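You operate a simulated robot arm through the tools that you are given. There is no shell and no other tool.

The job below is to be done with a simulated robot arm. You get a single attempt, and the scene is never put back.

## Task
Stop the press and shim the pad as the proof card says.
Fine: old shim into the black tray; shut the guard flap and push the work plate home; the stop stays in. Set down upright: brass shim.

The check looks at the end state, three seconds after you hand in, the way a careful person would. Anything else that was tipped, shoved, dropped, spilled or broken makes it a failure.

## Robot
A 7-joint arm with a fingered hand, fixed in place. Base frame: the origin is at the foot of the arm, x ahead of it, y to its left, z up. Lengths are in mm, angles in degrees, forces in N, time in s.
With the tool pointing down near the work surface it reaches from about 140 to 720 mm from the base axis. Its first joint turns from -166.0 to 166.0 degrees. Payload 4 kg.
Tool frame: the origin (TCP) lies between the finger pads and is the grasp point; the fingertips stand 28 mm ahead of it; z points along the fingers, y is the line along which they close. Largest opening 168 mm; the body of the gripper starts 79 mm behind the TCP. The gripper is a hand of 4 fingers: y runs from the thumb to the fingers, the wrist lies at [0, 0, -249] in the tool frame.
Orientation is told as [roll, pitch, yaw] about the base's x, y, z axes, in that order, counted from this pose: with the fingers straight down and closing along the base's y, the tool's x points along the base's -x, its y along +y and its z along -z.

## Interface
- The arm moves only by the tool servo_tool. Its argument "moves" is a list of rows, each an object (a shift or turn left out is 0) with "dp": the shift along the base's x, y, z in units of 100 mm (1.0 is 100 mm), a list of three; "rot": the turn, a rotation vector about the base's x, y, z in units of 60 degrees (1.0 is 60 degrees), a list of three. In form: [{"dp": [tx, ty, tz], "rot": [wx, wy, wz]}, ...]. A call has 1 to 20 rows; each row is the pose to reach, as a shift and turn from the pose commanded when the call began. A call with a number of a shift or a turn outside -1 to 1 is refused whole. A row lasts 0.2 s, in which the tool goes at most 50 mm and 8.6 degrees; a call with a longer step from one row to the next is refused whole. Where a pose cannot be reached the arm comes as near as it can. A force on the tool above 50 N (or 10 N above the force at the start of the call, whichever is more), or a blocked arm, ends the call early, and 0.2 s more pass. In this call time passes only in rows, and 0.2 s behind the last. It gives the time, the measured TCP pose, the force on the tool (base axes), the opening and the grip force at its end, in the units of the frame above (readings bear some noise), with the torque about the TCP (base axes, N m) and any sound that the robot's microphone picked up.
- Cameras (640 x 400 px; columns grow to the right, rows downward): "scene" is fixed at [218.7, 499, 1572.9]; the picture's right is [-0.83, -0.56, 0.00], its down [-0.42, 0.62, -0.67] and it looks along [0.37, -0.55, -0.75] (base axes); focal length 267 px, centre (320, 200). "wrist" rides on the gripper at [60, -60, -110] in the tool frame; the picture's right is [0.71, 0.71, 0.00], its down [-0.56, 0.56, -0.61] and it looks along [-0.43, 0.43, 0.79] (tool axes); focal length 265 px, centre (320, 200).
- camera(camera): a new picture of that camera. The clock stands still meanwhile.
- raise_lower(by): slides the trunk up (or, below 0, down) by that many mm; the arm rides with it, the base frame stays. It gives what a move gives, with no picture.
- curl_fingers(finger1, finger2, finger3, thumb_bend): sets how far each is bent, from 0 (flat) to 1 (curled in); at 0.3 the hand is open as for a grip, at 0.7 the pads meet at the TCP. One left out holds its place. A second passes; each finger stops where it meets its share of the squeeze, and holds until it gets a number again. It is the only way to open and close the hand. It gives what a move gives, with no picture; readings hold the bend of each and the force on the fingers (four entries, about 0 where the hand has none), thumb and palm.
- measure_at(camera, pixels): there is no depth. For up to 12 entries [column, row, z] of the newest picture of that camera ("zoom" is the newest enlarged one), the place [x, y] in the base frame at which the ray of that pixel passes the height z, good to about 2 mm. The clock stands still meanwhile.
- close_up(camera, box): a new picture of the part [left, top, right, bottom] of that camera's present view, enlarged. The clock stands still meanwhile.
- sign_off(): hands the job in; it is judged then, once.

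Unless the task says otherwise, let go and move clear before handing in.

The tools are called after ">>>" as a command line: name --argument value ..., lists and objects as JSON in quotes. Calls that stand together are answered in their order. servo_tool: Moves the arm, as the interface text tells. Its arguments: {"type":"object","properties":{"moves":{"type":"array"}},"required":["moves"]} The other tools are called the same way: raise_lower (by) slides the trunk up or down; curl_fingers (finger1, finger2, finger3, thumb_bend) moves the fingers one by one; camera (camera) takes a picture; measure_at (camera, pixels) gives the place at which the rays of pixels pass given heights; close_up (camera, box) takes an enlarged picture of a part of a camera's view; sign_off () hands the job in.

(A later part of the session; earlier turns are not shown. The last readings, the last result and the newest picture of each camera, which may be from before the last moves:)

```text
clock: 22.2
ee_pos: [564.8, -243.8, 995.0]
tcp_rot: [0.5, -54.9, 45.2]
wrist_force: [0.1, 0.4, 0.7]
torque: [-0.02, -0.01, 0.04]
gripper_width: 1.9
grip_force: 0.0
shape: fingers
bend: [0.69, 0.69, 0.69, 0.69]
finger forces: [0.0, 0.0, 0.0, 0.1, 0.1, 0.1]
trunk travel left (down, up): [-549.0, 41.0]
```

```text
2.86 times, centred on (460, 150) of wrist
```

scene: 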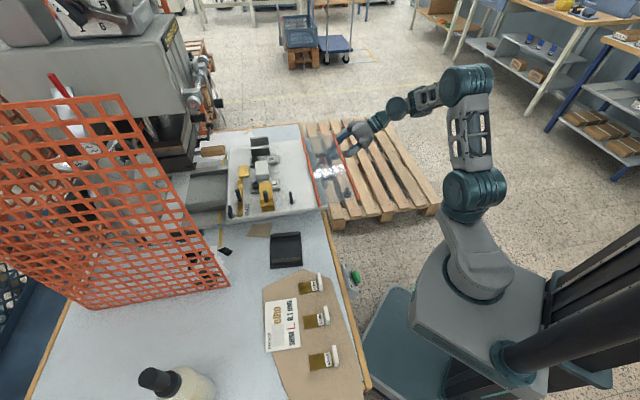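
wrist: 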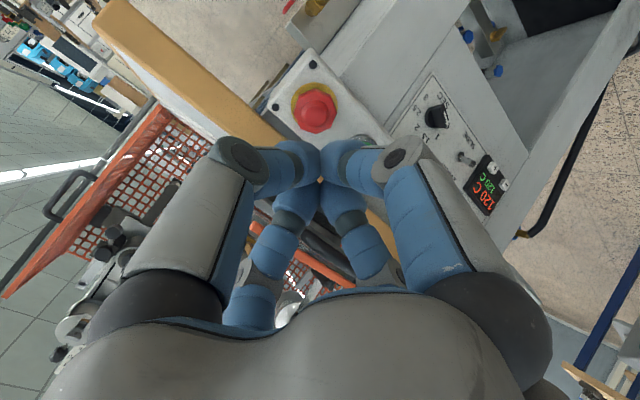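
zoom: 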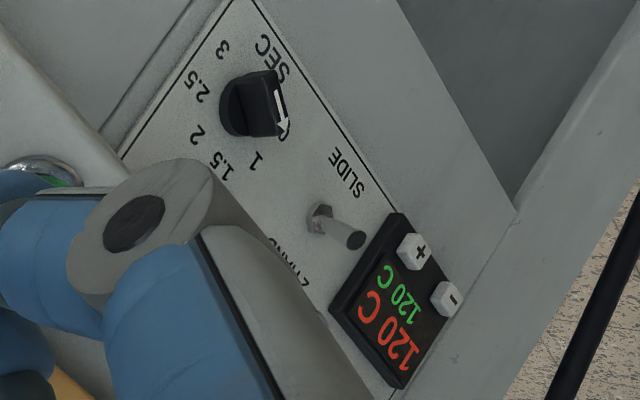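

The scene zoom (262,205 → slightly left of before) suggests the cap went in a little. I'll touch it again in fine steps to see at which depth it now resists.

>>> servo_tool --moves '[{"dp": [0.2, 0.2, -0.18]}, {"dp": [0.4, 0.41, -0.36]}, {"dp": [0.53, 0.55, -0.48]}, {"dp": [0.55, 0.57, -0.5]}]'

>>> servo_tool --moves '[{"dp": [0.012, 0.012, -0.012]}, {"dp": [0.023, 0.023, -0.023]}]'

>>> servo_tool --moves '[{"dp": [0.012, 0.012, -0.012]}, {"dp": [0.023, 0.023, -0.023]}]'

```text
clock: 23.2
ee_pos: [618.6, -187.0, 943.3]
tcp_rot: [0.6, -54.9, 45.2]
wrist_force: [-0.3, 0.1, -0.3]
torque: [0.02, -0.02, -0.01]
gripper_width: 1.8
grip_force: 0.1
shape: fingers
bend: [0.69, 0.69, 0.69, 0.69]
finger forces: [0.0, 0.0, 0.1, 0.1, 0.0, 0.0]
trunk travel left (down, up): [-549.0, 41.0]
```

```text
clock: 23.8
ee_pos: [621.3, -183.9, 939.9]
tcp_rot: [0.4, -55.0, 45.3]
wrist_force: [0.2, -0.5, -0.5]
torque: [0.01, 0.0, 0.02]
gripper_width: 1.5
grip_force: 0.0
shape: fingers
bend: [0.69, 0.69, 0.69, 0.69]
finger forces: [0.0, 0.1, 0.1, 0.0, 0.0, 0.1]
trunk travel left (down, up): [-549.0, 41.0]
```

```text
clock: 24.4
ee_pos: [623.7, -182.7, 940.1]
tcp_rot: [0.4, -54.9, 45.2]
wrist_force: [0.7, 0.6, 0.5]
torque: [0.0, 0.0, -0.02]
gripper_width: 1.8
grip_force: 0.0
shape: fingers
bend: [0.69, 0.69, 0.69, 0.69]
finger forces: [0.0, 0.1, 0.1, 0.0, 0.1, 0.1]
trunk travel left (down, up): [-549.0, 41.0]
```

There's still no contact at (623.7,-182.7,940), about 6 mm short of where the last push ended. I'll continue in small steps.

>>> servo_tool --moves '[{"dp": [0.012, 0.012, -0.012]}, {"dp": [0.023, 0.023, -0.023]}]'

>>> servo_tool --moves '[{"dp": [0.012, 0.012, -0.012]}, {"dp": [0.023, 0.023, -0.023]}]'

>>> servo_tool --moves '[{"dp": [0.012, 0.012, -0.012]}, {"dp": [0.023, 0.023, -0.023]}]'

```text
clock: 25.0
ee_pos: [623.7, -179.1, 938.3]
tcp_rot: [0.3, -54.9, 45.3]
wrist_force: [-0.5, -2.6, 7.9]
torque: [0.16, -0.19, -0.08]
gripper_width: 1.7
grip_force: 3.8
shape: fingers
bend: [0.69, 0.69, 0.68, 0.69]
finger forces: [0.0, 0.0, 7.9, 0.1, 0.1, 0.1]
trunk travel left (down, up): [-549.0, 41.0]
```

```text
clock: 25.6
ee_pos: [625.4, -179.6, 936.0]
tcp_rot: [-0.1, -55.2, 45.5]
wrist_force: [-7.7, -11.4, 21.8]
torque: [0.48, -0.48, -0.03]
gripper_width: 1.4
grip_force: 12.0
shape: fingers
bend: [0.69, 0.69, 0.67, 0.69]
finger forces: [0.1, 0.1, 24.8, 0.0, 0.0, 0.1]
trunk travel left (down, up): [-549.0, 41.0]
```

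```text
clock: 26.2
ee_pos: [627.1, -177.6, 936.7]
tcp_rot: [-0.1, -55.3, 45.4]
wrist_force: [-15.6, -21.6, 38.1]
torque: [0.64, -0.81, -0.16]
gripper_width: 1.7
grip_force: 23.5
shape: fingers
bend: [0.69, 0.69, 0.65, 0.69]
finger forces: [0.0, 0.0, 36.5, 0.0, 9.9, 0.1]
trunk travel left (down, up): [-549.0, 41.0]
```

The cap resists stiffly from about (623,-181,939), ending at the same depth as the first push, so it seems to be held in. I'll back off to exactly the earlier viewing pose (508,-271,1001) so I can compare the same picture.

>>> servo_tool --moves '[{"dp": [-0.174, -0.174, 0.17]}, {"dp": [-0.4, -0.35, 0.3]}, {"dp": [-0.7, -0.6, 0.45]}, {"dp": [-0.98, -0.8, 0.6]}]'

>>> servo_tool --moves '[{"dp": [-0.1, -0.07, 0.02]}, {"dp": [-0.208, -0.133, 0.043]}]'

>>> close_up --camera "wrist" --box '[230, 40, 370, 160]'

>>> close_up --camera "scene" --box '[310, 150, 340, 175]'

```text
clock: 27.2
ee_pos: [527.6, -256.4, 991.0]
tcp_rot: [0.6, -54.9, 45.1]
wrist_force: [-0.6, 0.1, -0.4]
torque: [0.02, 0.0, 0.0]
gripper_width: 1.8
grip_force: 0.2
shape: fingers
bend: [0.69, 0.69, 0.69, 0.69]
finger forces: [0.0, 0.1, 0.0, 0.0, 0.0, 0.0]
trunk travel left (down, up): [-549.0, 41.0]
```

```text
clock: 27.8
ee_pos: [509.3, -270.3, 996.7]
tcp_rot: [0.5, -54.9, 45.2]
wrist_force: [-0.7, -0.2, -0.1]
torque: [0.01, -0.01, 0.01]
gripper_width: 1.6
grip_force: 0.0
shape: fingers
bend: [0.69, 0.69, 0.69, 0.69]
finger forces: [0.0, 0.0, 0.0, 0.0, 0.0, 0.0]
trunk travel left (down, up): [-549.0, 41.0]
```

```text
3.33 times, centred on (300, 100) of wrist
```

zoom: 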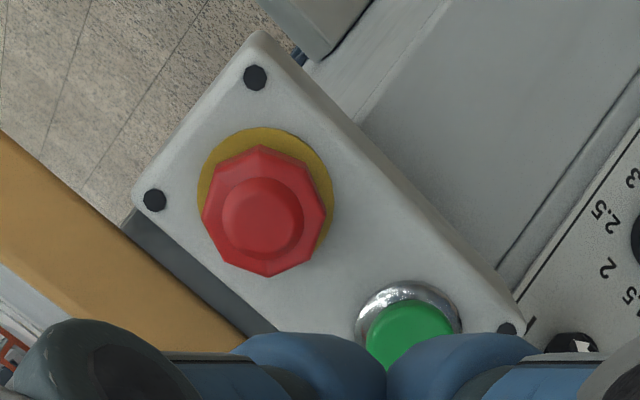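

```text
16.00 times, centred on (325, 162) of scene
```

zoom: 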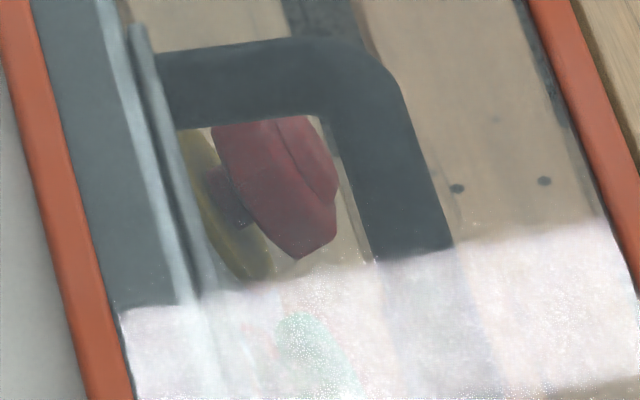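

Compared with the first picture, the cap now sits about 4 px closer to its ring relative to the screw at (255,77), so the stop is in and staying in. Next I'll raise the trunk for reach, bring the hand upright again and move it over the plate to study the shim stations.

>>> servo_tool --moves '[{"dp": [-0.04, 0.1, 0.2], "rot": [-0.092, 0.092, 0]}, {"dp": [-0.08, 0.2, 0.4], "rot": [-0.185, 0.185, 0]}, {"dp": [-0.12, 0.3, 0.6], "rot": [-0.278, 0.278, 0]}, {"dp": [-0.16, 0.4, 0.8], "rot": [-0.37, 0.37, 0]}, {"dp": [-0.2, 0.5, 0.9], "rot": [-0.463, 0.463, 0]}, {"dp": [-0.22, 0.6, 1.0], "rot": [-0.555, 0.555, 0]}, {"dp": [-0.22, 0.7, 1.0], "rot": [-0.648, 0.648, 0]}]'

>>> raise_lower --by 41

>>> servo_tool --moves '[{"dp": [0, 0.1, 0.1], "rot": [0, 0, -0.125]}, {"dp": [0, 0.2, 0.2], "rot": [0, 0, -0.25]}, {"dp": [0, 0.3, 0.3], "rot": [0, 0, -0.375]}, {"dp": [0, 0.4, 0.4], "rot": [0, 0, -0.5]}, {"dp": [0, 0.5, 0.4], "rot": [0, 0, -0.625]}, {"dp": [0, 0.6, 0.4], "rot": [0, 0, -0.75]}]'

```text
clock: 29.4
ee_pos: [490.2, -203.7, 1094.9]
tcp_rot: [0.4, -2.1, 45.2]
wrist_force: [-0.3, -0.4, -1.0]
torque: [0.03, 0.03, -0.01]
gripper_width: 1.7
grip_force: 0.1
shape: fingers
bend: [0.69, 0.69, 0.69, 0.69]
finger forces: [0.0, 0.0, 0.0, 0.0, 0.1, 0.0]
out of reach, approached as far as the arm can: row 7
trunk travel left (down, up): [-549.0, 41.0]
```

```text
clock: 30.3
ee_pos: [491.7, -203.7, 1134.7]
tcp_rot: [0.4, -2.2, 45.1]
wrist_force: [0.2, -0.3, 0.3]
torque: [-0.02, -0.02, 0.0]
gripper_width: 2.0
grip_force: 0.1
shape: fingers
bend: [0.69, 0.69, 0.69, 0.69]
finger forces: [0.0, 0.0, 0.0, 0.1, 0.0, 0.0]
trunk travel left (down, up): [-590.0, 0.0]
```

```text
clock: 31.7
ee_pos: [497.1, -154.2, 1171.8]
tcp_rot: [-0.8, -2.2, 5.5]
wrist_force: [-0.6, 0.4, 0.4]
torque: [-0.07, 0.0, -0.01]
gripper_width: 1.6
grip_force: 0.0
shape: fingers
bend: [0.69, 0.69, 0.69, 0.69]
finger forces: [0.0, 0.0, 0.0, 0.1, 0.1, 0.0]
out of reach, approached as far as the arm can: row 2, 3, 4, 5, 6
trunk travel left (down, up): [-590.0, 0.0]
```

The hand is upright near (497,-154,1172). I'll flatten the fingers to learn how they spread and get a clear view, moving in over the plate.

>>> servo_tool --moves '[{"dp": [0.2, 0.4, -0.1], "rot": [0.013, 0.03, -0.05]}, {"dp": [0.4, 0.8, -0.2], "rot": [0.013, 0.037, -0.09]}, {"dp": [0.7, 1.0, -0.3], "rot": [0.013, 0.037, -0.09]}]'

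>>> curl_fingers --finger1 0 --finger2 0 --finger3 0 --thumb_bend 0

>>> camera --camera "wrist"

>>> camera --camera "scene"

```text
clock: 32.5
ee_pos: [571.4, -52.8, 1137.6]
tcp_rot: [0.2, -0.2, -0.1]
wrist_force: [0.4, 1.1, -0.5]
torque: [-0.01, 0.01, 0.02]
gripper_width: 1.7
grip_force: 0.0
shape: fingers
bend: [0.69, 0.69, 0.69, 0.69]
finger forces: [0.1, 0.0, 0.1, 0.1, 0.0, 0.0]
trunk travel left (down, up): [-590.0, 0.0]
```

```text
clock: 33.5
ee_pos: [570.3, -52.8, 1138.8]
tcp_rot: [0.2, -0.1, -0.1]
wrist_force: [-0.3, -0.9, -0.2]
torque: [-0.01, 0.03, 0.03]
gripper_width: 163.1
grip_force: 0.2
shape: fingers
bend: [0.0, 0.0, 0.0, 0.0]
finger forces: [0.0, 0.1, 0.1, 0.1, 0.1, 0.1]
trunk travel left (down, up): [-590.0, 0.0]
```

```text
taken
```

wrist: 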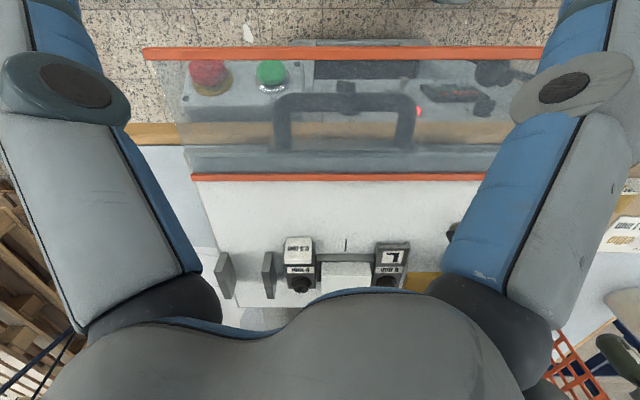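

```text
taken
```

scene: 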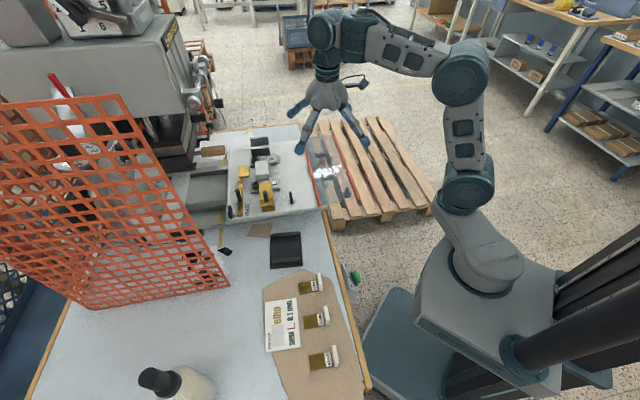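

With flat fingers the view is clear: R tab at (299,248), L label at (394,256), D-handle at (345,115) beneath the flap. I'll zoom in on the stations and the handle.

>>> close_up --camera "wrist" --box '[250, 220, 450, 300]'

>>> close_up --camera "wrist" --box '[270, 225, 330, 300]'

>>> close_up --camera "wrist" --box '[360, 225, 430, 300]'

>>> close_up --camera "wrist" --box '[140, 40, 540, 190]'

```text
3.20 times, centred on (350, 260) of wrist
```

zoom: 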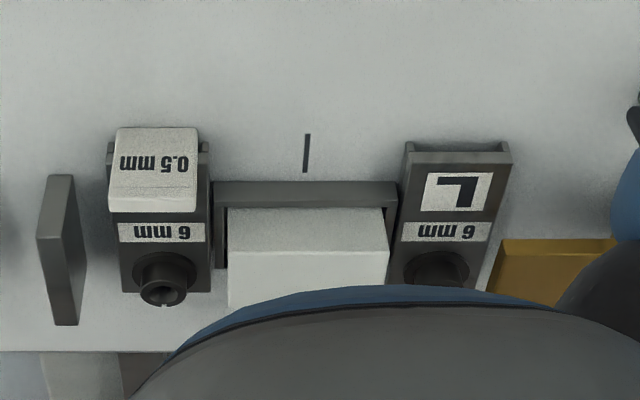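

```text
5.33 times, centred on (300, 262) of wrist
```

zoom: 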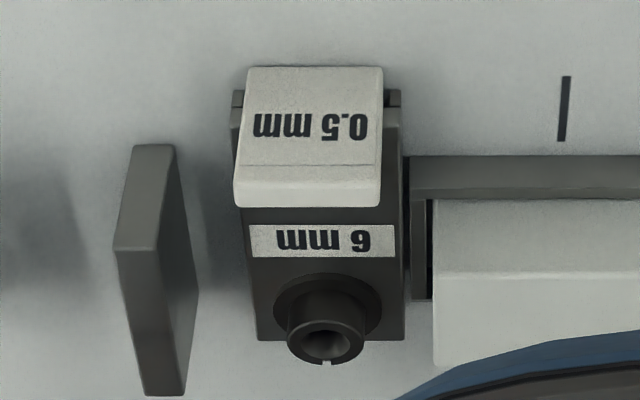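

```text
5.33 times, centred on (395, 262) of wrist
```

zoom: 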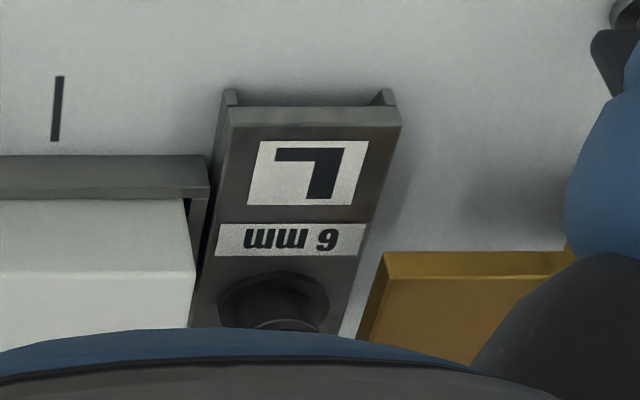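

```text
1.60 times, centred on (340, 115) of wrist
```

zoom: 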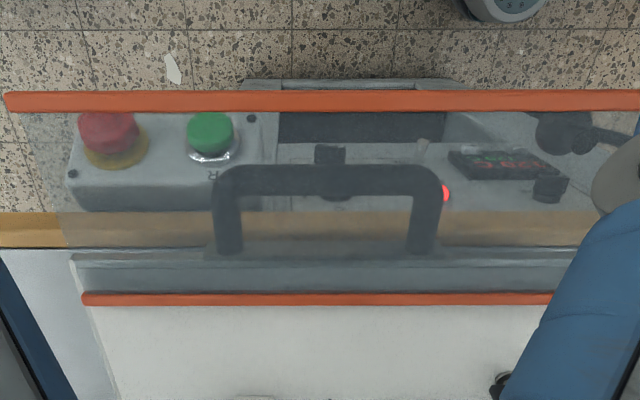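

The L station is a block with an open slot at its front between two side walls, and the old shim's tab stands at R's front. I'll measure tab and slot corners from this calibrated view.

>>> measure_at --camera "wrist" --pixels '[[285.0, 255.4, 1050], [311.6, 255.4, 1050], [283.7, 263.3, 1050], [311.3, 263, 1050], [286.4, 237, 1026], [312, 237, 1026], [376.6, 248.3, 1039], [409.6, 248.3, 1039], [378, 242.5, 1030], [408.5, 242.5, 1030], [346, 238, 1025], [346, 250, 1025]]'

>>> close_up --camera "scene" --box '[262, 145, 287, 170]'

>>> close_up --camera "scene" --box '[262, 170, 292, 200]'

```text
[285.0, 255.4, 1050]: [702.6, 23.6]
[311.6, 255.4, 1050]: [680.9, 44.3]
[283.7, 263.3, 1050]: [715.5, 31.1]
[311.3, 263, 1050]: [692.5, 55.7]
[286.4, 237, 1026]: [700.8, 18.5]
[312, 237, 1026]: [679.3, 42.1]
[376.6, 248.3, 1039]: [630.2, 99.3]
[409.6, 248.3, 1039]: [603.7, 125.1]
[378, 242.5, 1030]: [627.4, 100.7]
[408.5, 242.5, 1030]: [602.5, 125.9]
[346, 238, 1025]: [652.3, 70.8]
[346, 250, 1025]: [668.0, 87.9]
```

```text
16.00 times, centred on (274, 158) of scene
```

zoom: 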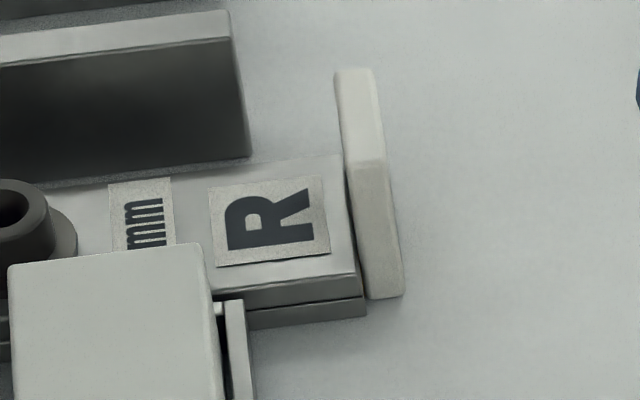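

```text
13.33 times, centred on (277, 185) of scene
```

zoom: 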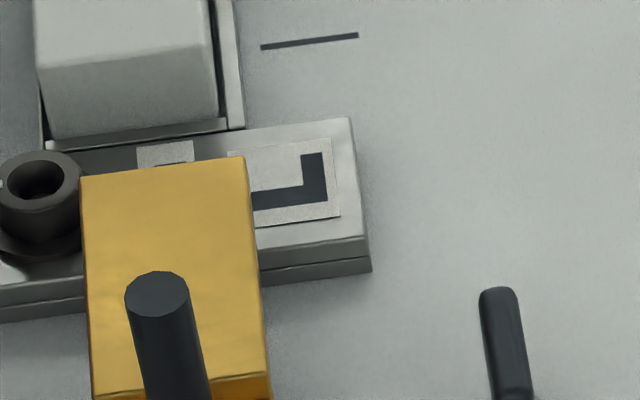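

From the calibrated view: R tab is about 30 mm wide, front face at v≈511 along the table-depth direction, top near z 1059, and L's slot is 108 mm to its side. I'll set the side fingers flat and the thumb/middle finger part-closed, turn 45° to line up with the table, and head above the R tab.

>>> curl_fingers --finger1 0 --finger2 0.58 --finger3 0 --thumb_bend 0.58

>>> servo_tool --moves '[{"dp": [0.1, 0.1, 0], "rot": [0, 0, -0.125]}, {"dp": [0.2, 0.2, 0], "rot": [0, 0, -0.25]}, {"dp": [0.3, 0.3, 0], "rot": [0, 0, -0.375]}, {"dp": [0.4, 0.4, 0], "rot": [0, 0, -0.5]}, {"dp": [0.5, 0.5, 0], "rot": [0, 0, -0.625]}, {"dp": [0.6, 0.6, 0], "rot": [0, 0, -0.75]}]'

>>> camera --camera "wrist"

>>> camera --camera "scene"

```text
clock: 34.5
ee_pos: [570.7, -53.9, 1139.0]
tcp_rot: [0.3, -0.1, -0.1]
wrist_force: [0.0, 0.8, 0.3]
torque: [-0.03, -0.02, 0.02]
gripper_width: 119.3
grip_force: 0.0
shape: fingers
bend: [0.0, 0.57, 0.0, 0.57]
finger forces: [0.0, 0.0, 0.0, 0.0, 0.1, 0.0]
trunk travel left (down, up): [-590.0, 0.0]
```

```text
clock: 35.9
ee_pos: [627.6, 3.4, 1140.2]
tcp_rot: [0.2, 0.0, -45.3]
wrist_force: [0.0, -0.5, -0.1]
torque: [-0.01, 0.02, 0.0]
gripper_width: 119.1
grip_force: 0.1
shape: fingers
bend: [0.0, 0.57, 0.0, 0.57]
finger forces: [0.0, 0.0, 0.0, 0.0, 0.0, 0.1]
trunk travel left (down, up): [-590.0, 0.0]
```

```text
taken
```

wrist: 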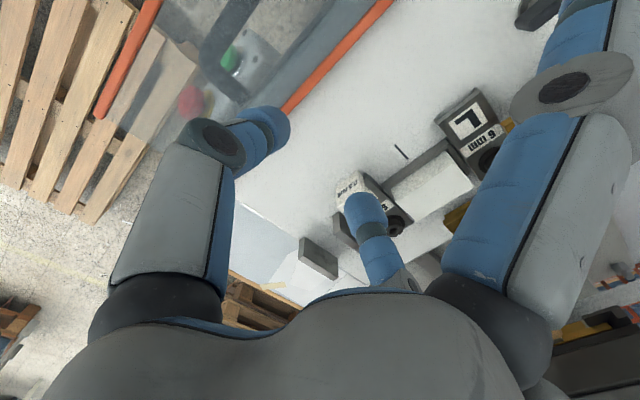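

```text
taken
```

scene: 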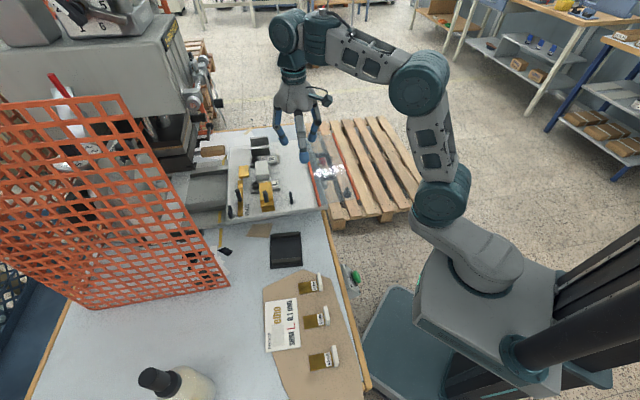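

The part-closed thumb tip is at (270,135) and finger tip at (360,205), both about 33 mm beyond the TCP, straddling about 60 mm. I'll move over the R tab at this height, testing reach.

>>> servo_tool --moves '[{"dp": [0.3, 0.15, 0]}, {"dp": [0.64, 0.31, 0]}]'

>>> camera --camera "wrist"

>>> close_up --camera "scene" --box '[220, 90, 340, 200]'

```text
clock: 36.5
ee_pos: [691.4, 36.6, 1139.4]
tcp_rot: [0.0, -0.1, -45.1]
wrist_force: [1.0, -0.8, -0.3]
torque: [0.0, 0.01, 0.02]
gripper_width: 119.3
grip_force: 0.0
shape: fingers
bend: [0.0, 0.57, 0.0, 0.57]
finger forces: [0.0, 0.0, 0.0, 0.0, 0.0, 0.0]
trunk travel left (down, up): [-590.0, 0.0]
```

```text
taken
```

wrist: 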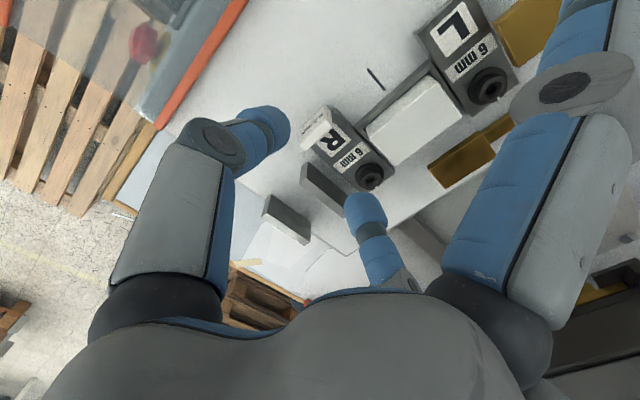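

```text
3.64 times, centred on (280, 145) of scene
```

zoom: 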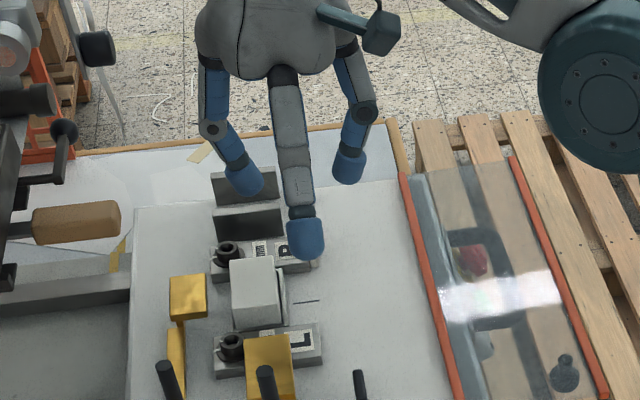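

The R tab now shows at (320,128), right on the tool axis between thumb and finger. I'll zoom to check the alignment before descending.

>>> close_up --camera "wrist" --box '[270, 80, 400, 200]'

```text
3.33 times, centred on (335, 140) of wrist
```

zoom: 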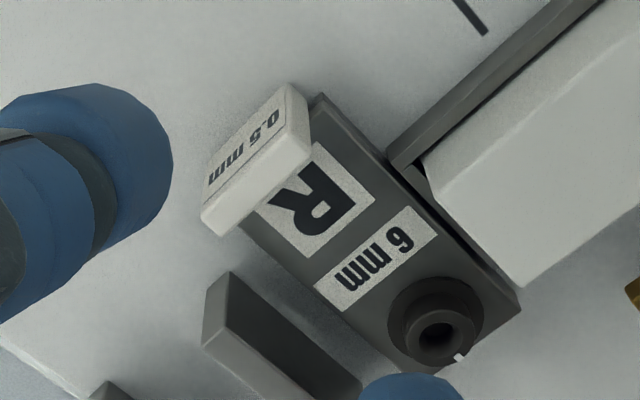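

I'll measure the tab's top corners from this near-vertical view.

>>> measure_at --camera "wrist" --pixels '[[305.6, 150.8, 1059], [332, 125, 1059], [299.9, 142.4, 1059], [324, 118, 1059], [316.4, 134, 1059], [345, 169, 1039], [361, 104, 1025], [372, 118, 1025]]'

```text
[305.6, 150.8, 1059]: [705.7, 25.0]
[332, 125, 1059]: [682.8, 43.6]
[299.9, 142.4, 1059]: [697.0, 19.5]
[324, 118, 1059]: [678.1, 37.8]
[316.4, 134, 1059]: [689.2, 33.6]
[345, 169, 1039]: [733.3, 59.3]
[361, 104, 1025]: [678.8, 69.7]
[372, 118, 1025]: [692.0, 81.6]
```

I'll check where the R station's bolt lies relative to the back finger before I descend.

>>> measure_at --camera "wrist" --pixels '[[370.1, 181.1, 1045], [370.1, 181.1, 1055], [369, 178, 1039], [395, 170, 1039], [300, 168, 1050], [300, 168, 1060], [386, 128, 1055], [425, 75, 1055]]'

>>> close_up --camera "scene" --box '[240, 130, 300, 200]'

```text
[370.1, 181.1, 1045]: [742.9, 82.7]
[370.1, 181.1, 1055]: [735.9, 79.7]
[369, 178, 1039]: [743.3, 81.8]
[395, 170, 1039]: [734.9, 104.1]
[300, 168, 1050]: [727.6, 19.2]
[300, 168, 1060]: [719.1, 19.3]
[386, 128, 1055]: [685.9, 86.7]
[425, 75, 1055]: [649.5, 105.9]
```

```text
5.71 times, centred on (270, 165) of scene
```

zoom: 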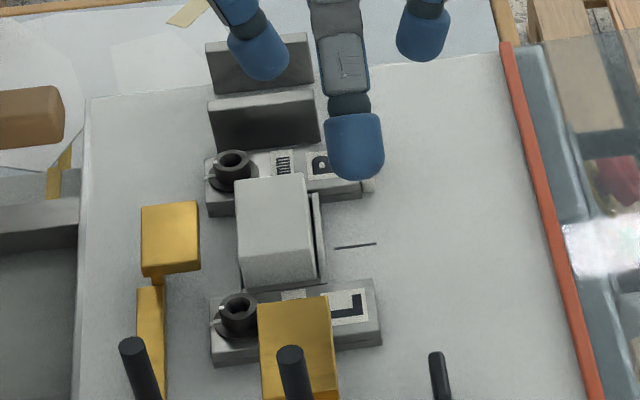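

The bolt is well behind (v≈577) and the slab is clear to the side, so the back fingertip has room above the block. I'll shift 5 mm to centre on the tab and descend to z≈1080.

>>> servo_tool --moves '[{"dp": [-0.005, -0.05, -0.15]}, {"dp": [-0.007, -0.05, -0.3]}, {"dp": [-0.007, -0.05, -0.45]}, {"dp": [-0.007, -0.05, -0.59]}]'

>>> camera --camera "wrist"

>>> close_up --camera "wrist" --box '[240, 100, 400, 240]'

>>> close_up --camera "scene" --box '[240, 130, 300, 200]'

```text
clock: 37.5
ee_pos: [690.3, 29.3, 1080.8]
tcp_rot: [0.2, -0.1, -45.2]
wrist_force: [-0.5, -0.2, -0.3]
torque: [0.07, 0.02, -0.01]
gripper_width: 119.3
grip_force: 0.0
shape: fingers
bend: [0.0, 0.57, 0.0, 0.57]
finger forces: [0.0, 0.0, 0.1, 0.1, 0.0, 0.1]
trunk travel left (down, up): [-590.0, 0.0]
```

```text
taken
```

wrist: 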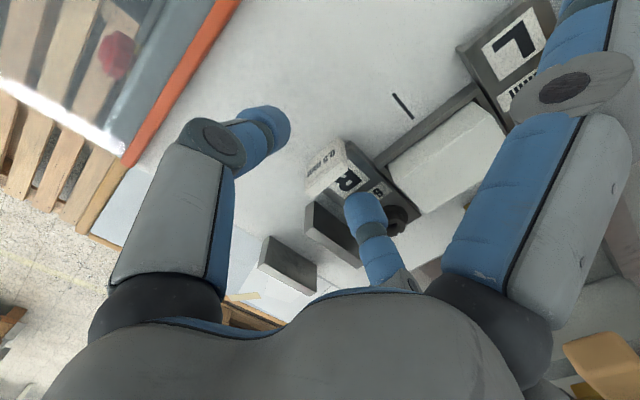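

```text
2.86 times, centred on (320, 170) of wrist
```

zoom: 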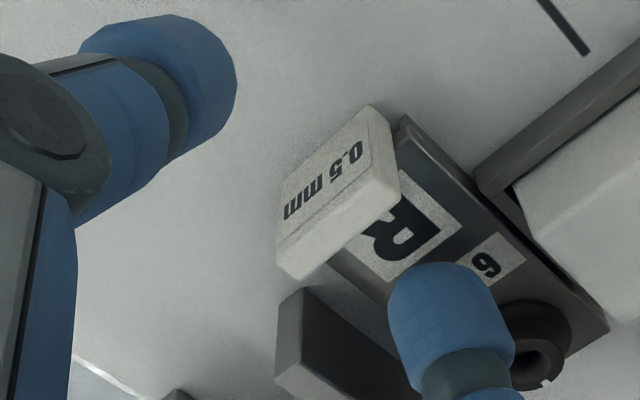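

```text
5.71 times, centred on (270, 165) of scene
```

zoom: 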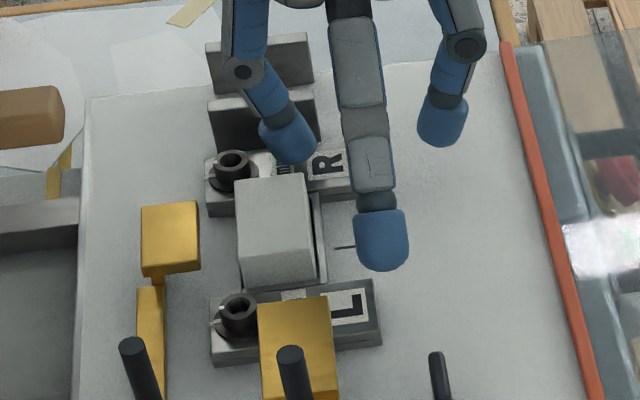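

The tab top is at about (326,179), within 3.5 mm of the tool axis, and both fingertips straddle it. I'll nudge +3 mm in y, drop 2 mm, and close thumb and middle finger on it.

>>> servo_tool --moves '[{"dp": [0.0, 0.03, -0.02]}]'

>>> curl_fingers --finger2 0.65 --thumb_bend 0.65

>>> close_up --camera "wrist" --box '[240, 100, 400, 240]'

>>> close_up --camera "scene" --box '[250, 130, 300, 180]'

```text
clock: 37.9
ee_pos: [689.8, 33.4, 1078.4]
tcp_rot: [0.1, -0.1, -45.2]
wrist_force: [0.6, 0.4, 1.1]
torque: [-0.03, 0.0, 0.0]
gripper_width: 119.3
grip_force: 0.1
shape: fingers
bend: [0.0, 0.57, 0.0, 0.57]
finger forces: [0.1, 0.0, 0.1, 0.0, 0.0, 0.0]
trunk travel left (down, up): [-590.0, 0.0]
```

```text
clock: 38.9
ee_pos: [690.5, 32.9, 1078.0]
tcp_rot: [0.2, -0.1, -45.0]
wrist_force: [0.2, 0.3, 0.5]
torque: [-0.02, -0.02, 0.03]
gripper_width: 114.9
grip_force: 0.0
shape: fingers
bend: [0.0, 0.65, 0.0, 0.65]
finger forces: [0.0, 0.0, 0.1, 0.0, 0.0, 0.0]
trunk travel left (down, up): [-590.0, 0.0]
```

```text
2.86 times, centred on (320, 170) of wrist
```

zoom: 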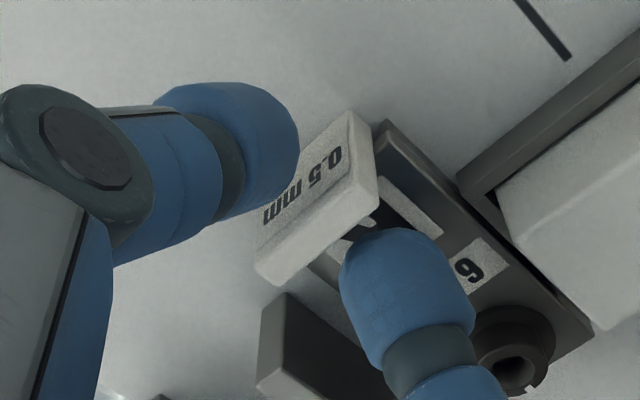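

```text
8.00 times, centred on (275, 155) of scene
```

zoom: 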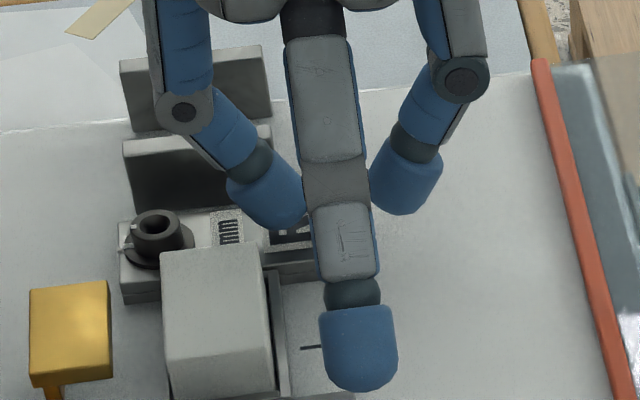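

Both tips are closing evenly on the tab with no contact yet. I'll close the rest of the way until they meet it.

>>> curl_fingers --finger2 0.72 --thumb_bend 0.72

>>> close_up --camera "wrist" --box '[240, 100, 400, 240]'

>>> close_up --camera "scene" --box '[250, 130, 300, 180]'

```text
clock: 39.9
ee_pos: [690.1, 33.9, 1079.4]
tcp_rot: [0.2, -0.1, -45.1]
wrist_force: [0.2, 0.4, -0.9]
torque: [0.01, -0.02, -0.02]
gripper_width: 113.2
grip_force: 4.3
shape: fingers
bend: [0.0, 0.68, 0.0, 0.69]
finger forces: [0.0, 4.1, 0.0, 0.0, 4.1, 0.0]
trunk travel left (down, up): [-590.0, 0.0]
```

```text
2.86 times, centred on (320, 170) of wrist
```

zoom: 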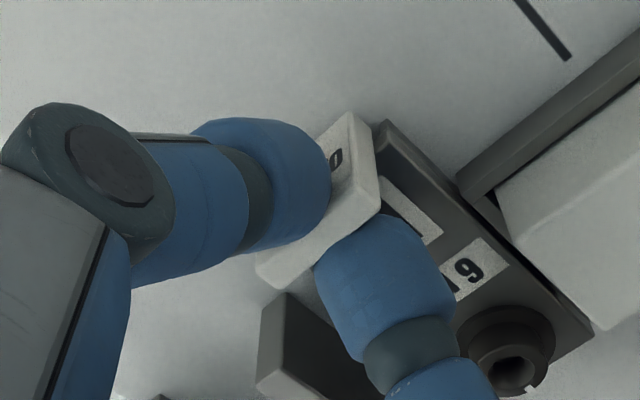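

```text
8.00 times, centred on (275, 155) of scene
```

zoom: 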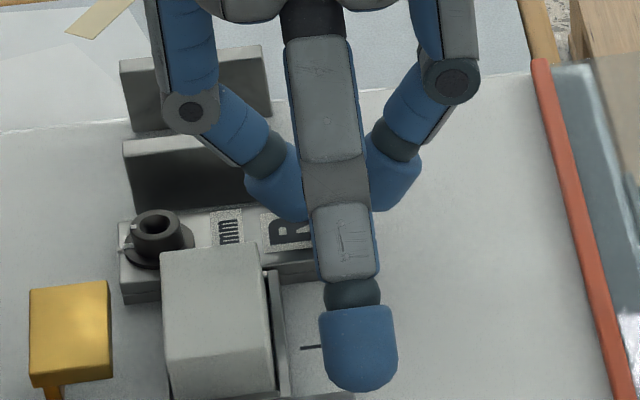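

Thumb and finger both report about 4 N on the tab. I'll squeeze a little harder before pulling.

>>> curl_fingers --finger2 0.85 --thumb_bend 0.85

```text
clock: 40.9
ee_pos: [689.6, 34.1, 1078.6]
tcp_rot: [0.2, -0.1, -45.1]
wrist_force: [-2.2, -1.5, -3.0]
torque: [0.02, 0.01, -0.01]
gripper_width: 112.4
grip_force: 12.6
shape: fingers
bend: [0.0, 0.66, 0.0, 0.74]
finger forces: [0.0, 11.6, 0.1, 0.0, 13.9, 0.0]
trunk travel left (down, up): [-590.0, 0.0]
```

The grip holds at about 12 N. I'll pull the old shim straight out toward the operator side along the slot.

>>> servo_tool --moves '[{"dp": [-0.03, -0.03, 0]}, {"dp": [-0.08, -0.08, 0]}, {"dp": [-0.15, -0.15, 0]}, {"dp": [-0.25, -0.25, 0]}]'

>>> camera --camera "wrist"

>>> close_up --camera "scene" --box '[240, 130, 320, 200]'

```text
clock: 41.9
ee_pos: [665.4, 6.9, 1079.4]
tcp_rot: [0.3, 0.0, -45.1]
wrist_force: [-0.9, -0.8, 2.6]
torque: [0.06, -0.1, -0.02]
gripper_width: 112.1
grip_force: 14.1
shape: fingers
bend: [0.0, 0.64, 0.0, 0.75]
finger forces: [0.1, 13.1, 0.0, 0.0, 14.2, 0.0]
trunk travel left (down, up): [-590.0, 0.0]
```

```text
taken
```

wrist: 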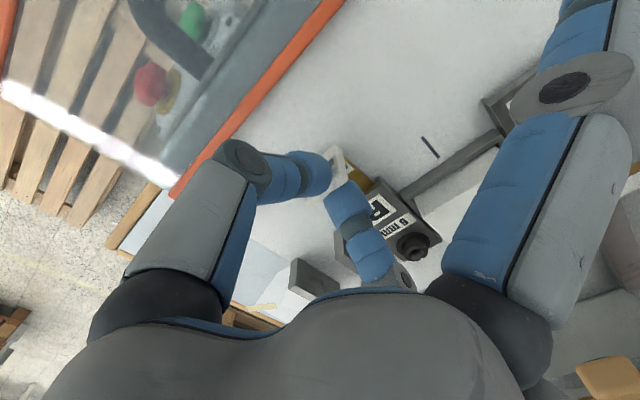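

```text
5.71 times, centred on (280, 165) of scene
```

zoom: 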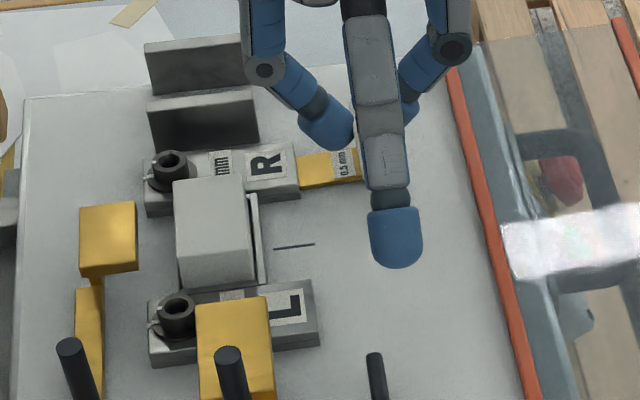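

The brass of the old shim is sliding out (visible at zoom (330,168)). I'll keep pulling until it clears the slot.

>>> servo_tool --moves '[{"dp": [-0.08, -0.08, 0]}, {"dp": [-0.16, -0.16, 0]}, {"dp": [-0.24, -0.24, 0]}, {"dp": [-0.3, -0.3, 0]}]'

>>> camera --camera "wrist"

>>> close_up --camera "scene" --box '[240, 130, 320, 200]'

```text
clock: 42.9
ee_pos: [634.5, -23.0, 1079.9]
tcp_rot: [0.1, -0.1, -45.1]
wrist_force: [0.0, -0.3, 2.0]
torque: [0.09, -0.07, -0.01]
gripper_width: 112.3
grip_force: 13.3
shape: fingers
bend: [0.0, 0.64, 0.0, 0.76]
finger forces: [0.0, 13.5, 0.0, 0.0, 13.3, 0.1]
trunk travel left (down, up): [-590.0, 0.0]
```

```text
taken
```

wrist: 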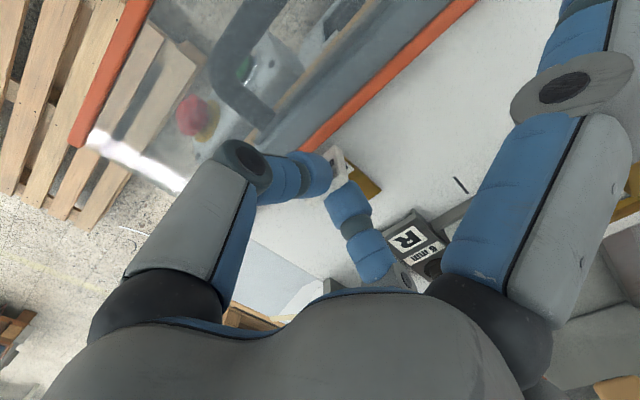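

```text
5.71 times, centred on (280, 165) of scene
```

zoom: 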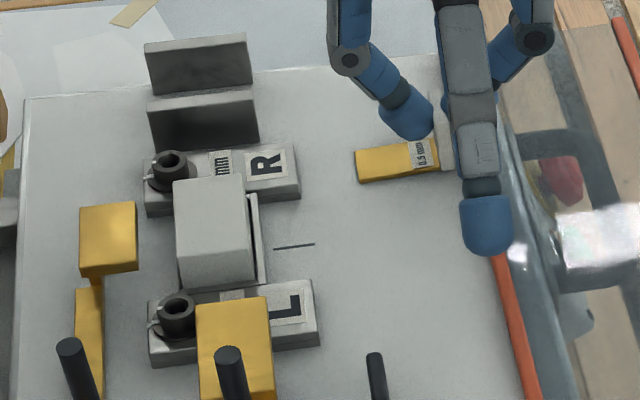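

The old shim is fully out of the slot and held. I'll lift it and measure the tray's corners for placing.

>>> servo_tool --moves '[{"dp": [0, 0, 0.2]}, {"dp": [0, 0, 0.4]}, {"dp": [-0.05, 0, 0.6]}]'

>>> measure_at --camera "scene" --pixels '[[269.9, 235.5, 978], [300.6, 231.9, 978], [302.4, 265.5, 978], [269.9, 268.5, 978], [272.3, 238.5, 978], [298.5, 237, 978], [300.6, 258.6, 978], [272.3, 260.4, 978]]'

>>> close_up --camera "scene" --box '[255, 215, 315, 280]'

>>> close_up --camera "scene" --box '[270, 110, 340, 180]'

```text
clock: 43.7
ee_pos: [631.0, -20.4, 1140.4]
tcp_rot: [0.2, 0.0, -45.1]
wrist_force: [0.6, -0.1, 0.0]
torque: [-0.01, 0.01, 0.01]
gripper_width: 112.0
grip_force: 10.1
shape: fingers
bend: [0.0, 0.63, 0.0, 0.79]
finger forces: [0.0, 10.4, 0.1, 0.1, 10.3, 0.0]
trunk travel left (down, up): [-590.0, 0.0]
```

```text
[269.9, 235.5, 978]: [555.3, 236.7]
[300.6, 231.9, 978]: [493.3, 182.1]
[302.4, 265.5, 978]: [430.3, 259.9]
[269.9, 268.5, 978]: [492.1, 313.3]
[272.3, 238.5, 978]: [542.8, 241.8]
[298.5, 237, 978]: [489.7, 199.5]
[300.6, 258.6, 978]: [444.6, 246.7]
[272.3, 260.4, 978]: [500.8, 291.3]
```

```text
6.15 times, centred on (285, 248) of scene
```

zoom: 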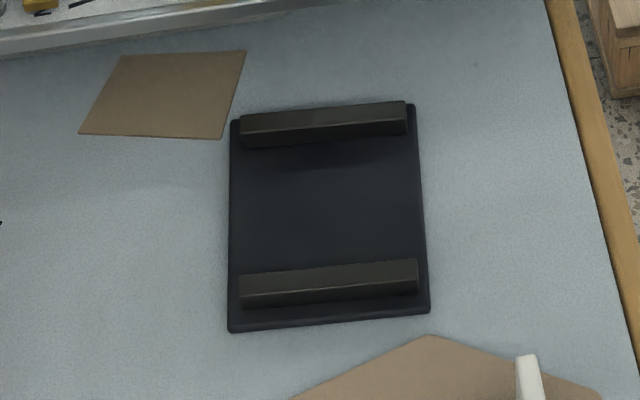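

```text
5.71 times, centred on (305, 145) of scene
```

zoom: 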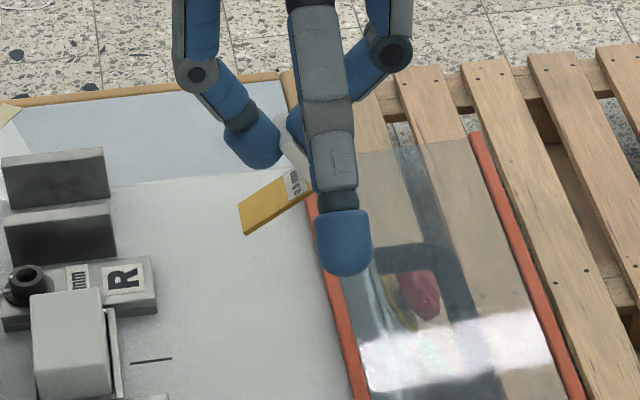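

The shim is held but has pitched in the grip, its brass end drooping (zoom (270,205)). I'll check the wrist view before carrying it.

>>> camera --camera "wrist"

>>> close_up --camera "wrist" --box '[240, 100, 420, 260]'

>>> close_up --camera "scene" --box '[295, 120, 335, 165]'

```text
taken
```

wrist: 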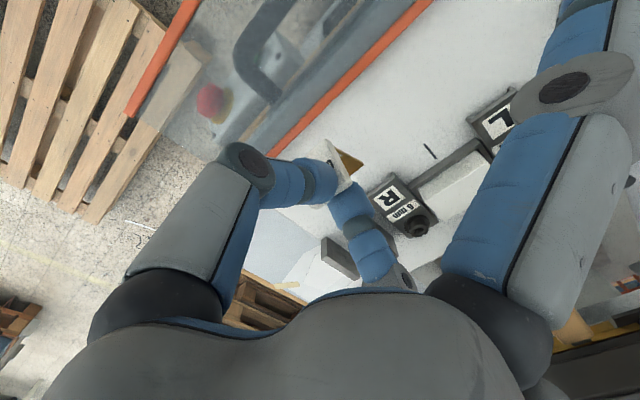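

```text
2.50 times, centred on (330, 180) of wrist
```

zoom: 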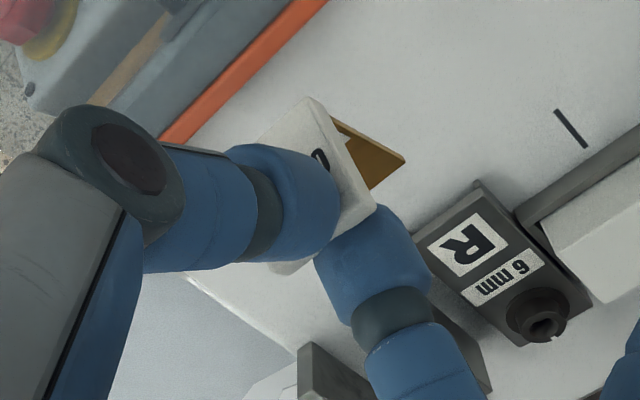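

```text
8.89 times, centred on (315, 142) of scene
```

zoom: 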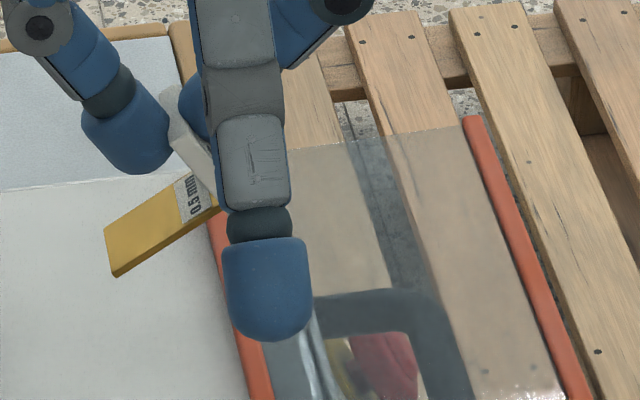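

The shim is held mid-tab but tilted about 30°, so I'll carry it gently to over the black tray (centre about (494,246)) and correct it there. I'll keep it high while crossing the plate.

>>> servo_tool --moves '[{"dp": [-0.1, 0.1, 0.1]}, {"dp": [-0.25, 0.35, 0.15]}, {"dp": [-0.4, 0.6, 0.15]}, {"dp": [-0.5, 0.8, 0.15]}]'

>>> servo_tool --moves '[{"dp": [-0.15, 0.25, 0]}, {"dp": [-0.3, 0.5, 0]}, {"dp": [-0.45, 0.75, 0]}, {"dp": [-0.55, 0.9, 0]}]'

>>> servo_tool --moves '[{"dp": [-0.15, 0.25, 0]}, {"dp": [-0.3, 0.45, 0]}, {"dp": [-0.46, 0.68, 0]}]'

>>> camera --camera "wrist"

>>> close_up --camera "scene" --box '[240, 170, 350, 290]'

```text
clock: 44.7
ee_pos: [580.7, 61.4, 1154.3]
tcp_rot: [0.2, -0.1, -45.1]
wrist_force: [-0.8, -0.2, -0.1]
torque: [0.03, -0.01, 0.05]
gripper_width: 111.7
grip_force: 10.6
shape: fingers
bend: [0.0, 0.63, 0.0, 0.79]
finger forces: [0.0, 10.6, 0.0, 0.0, 10.5, 0.1]
trunk travel left (down, up): [-590.0, 0.0]
```

```text
clock: 45.7
ee_pos: [523.7, 148.7, 1155.7]
tcp_rot: [0.1, 0.0, -45.1]
wrist_force: [-0.2, 0.9, 1.2]
torque: [0.03, 0.01, 0.02]
gripper_width: 111.8
grip_force: 10.6
shape: fingers
bend: [0.0, 0.63, 0.0, 0.79]
finger forces: [0.0, 10.6, 0.1, 0.0, 10.3, 0.1]
trunk travel left (down, up): [-590.0, 0.0]
```

```text
clock: 46.5
ee_pos: [477.2, 217.9, 1153.5]
tcp_rot: [0.3, -0.1, -45.1]
wrist_force: [-0.1, 0.8, -0.1]
torque: [0.02, 0.02, 0.0]
gripper_width: 111.9
grip_force: 10.7
shape: fingers
bend: [0.0, 0.63, 0.0, 0.79]
finger forces: [0.0, 10.6, 0.1, 0.1, 10.4, 0.0]
trunk travel left (down, up): [-590.0, 0.0]
```

```text
taken
```

wrist: 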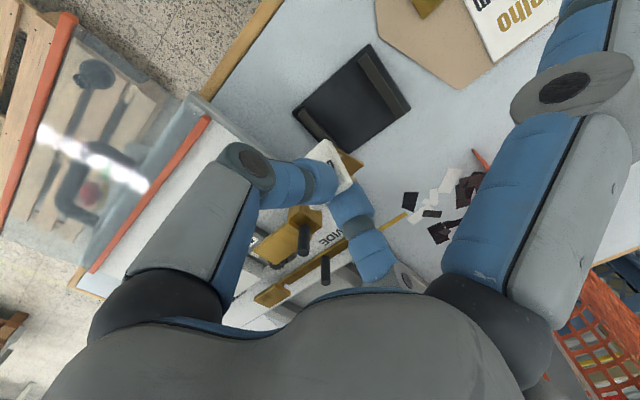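

```text
3.33 times, centred on (295, 230) of scene
```

zoom: 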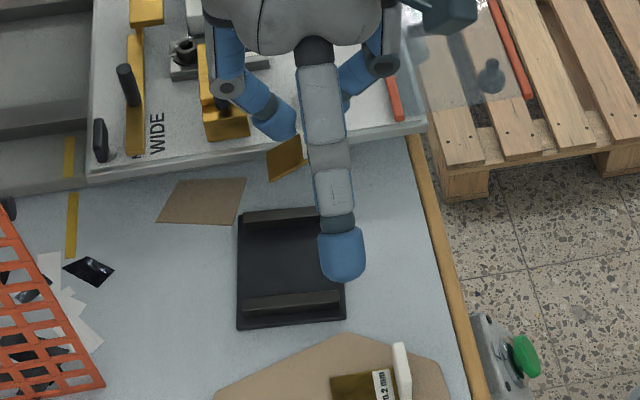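

The grip is stable and the tray is visible at wrist (350,97). I'll measure its floor and ridges from here.

>>> close_up --camera "wrist" --box '[270, 20, 430, 170]'

>>> measure_at --camera "wrist" --pixels '[[368, 42, 978], [410, 105, 978], [292, 110, 978], [350, 97, 978], [350, 97, 985], [322, 130, 985], [385, 80, 985]]'

```text
2.67 times, centred on (350, 95) of wrist
```

zoom: 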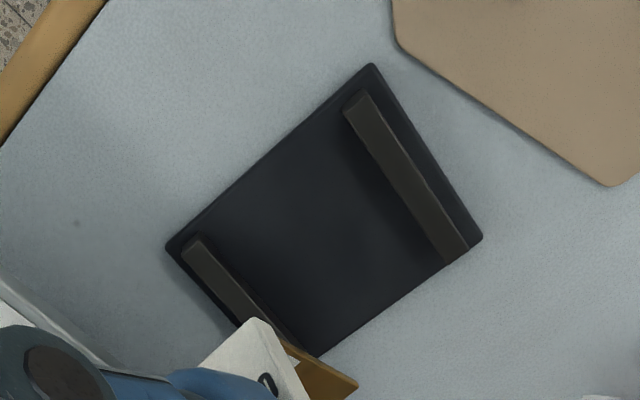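

```text
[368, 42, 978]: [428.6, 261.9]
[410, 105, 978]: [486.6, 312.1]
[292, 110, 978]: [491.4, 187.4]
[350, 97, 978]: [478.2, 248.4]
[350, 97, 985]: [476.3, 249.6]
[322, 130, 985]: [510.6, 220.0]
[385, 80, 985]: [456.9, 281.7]
```

The tray floor is near z 978 with centre about (489,250). Before lowering I want to know how close the work plate's side edge is to the side finger.

>>> measure_at --camera "scene" --pixels '[[328, 207.6, 1020], [225.5, 222, 1020], [276, 214, 1020], [276, 211, 1025], [295, 199, 1050], [234, 207, 1050], [306, 207, 1025]]'

>>> close_up --camera "scene" --box '[220, 180, 340, 260]'

```text
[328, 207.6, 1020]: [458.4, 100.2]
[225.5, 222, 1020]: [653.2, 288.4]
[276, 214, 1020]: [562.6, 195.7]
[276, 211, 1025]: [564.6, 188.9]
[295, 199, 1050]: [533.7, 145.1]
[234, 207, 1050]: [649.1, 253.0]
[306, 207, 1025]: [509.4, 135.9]
```

```text
5.00 times, centred on (280, 220) of scene
```

zoom: 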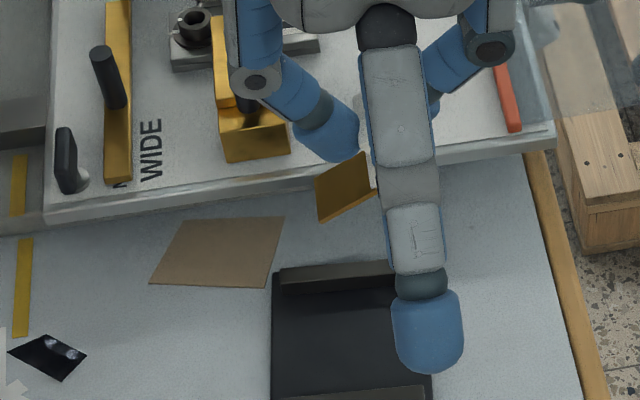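

The plate's side edge is at about u=257 with its top at z 1025, so the flat side finger would foul it when lowering; I'll need to curl that finger partway. I'll also check where the spare shims' tabs are relative to the other side finger.

>>> close_up --camera "scene" --box '[290, 265, 350, 305]'

>>> measure_at --camera "scene" --pixels '[[319.8, 281, 980], [319.8, 281, 1010], [323, 315, 980], [323, 315, 1010], [332, 352, 980], [332, 352, 1010], [303, 291, 980], [308, 319, 980], [310, 362, 980]]'

```text
10.00 times, centred on (320, 285) of scene
```

zoom: 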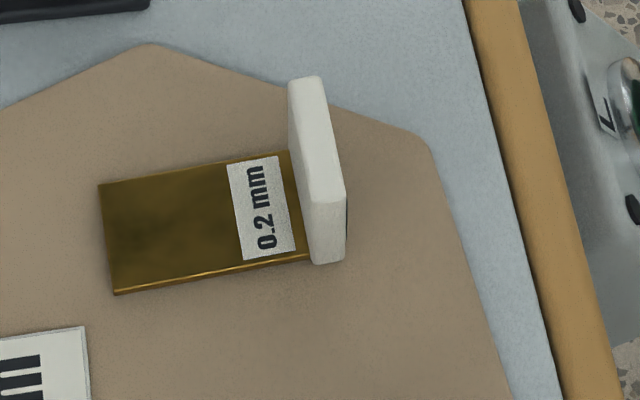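

```text
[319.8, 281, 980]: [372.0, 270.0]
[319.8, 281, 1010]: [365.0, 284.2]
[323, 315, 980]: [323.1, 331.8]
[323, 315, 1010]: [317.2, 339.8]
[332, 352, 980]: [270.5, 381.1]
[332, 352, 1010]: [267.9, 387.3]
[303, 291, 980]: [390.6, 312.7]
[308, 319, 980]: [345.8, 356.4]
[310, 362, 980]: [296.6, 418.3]
```

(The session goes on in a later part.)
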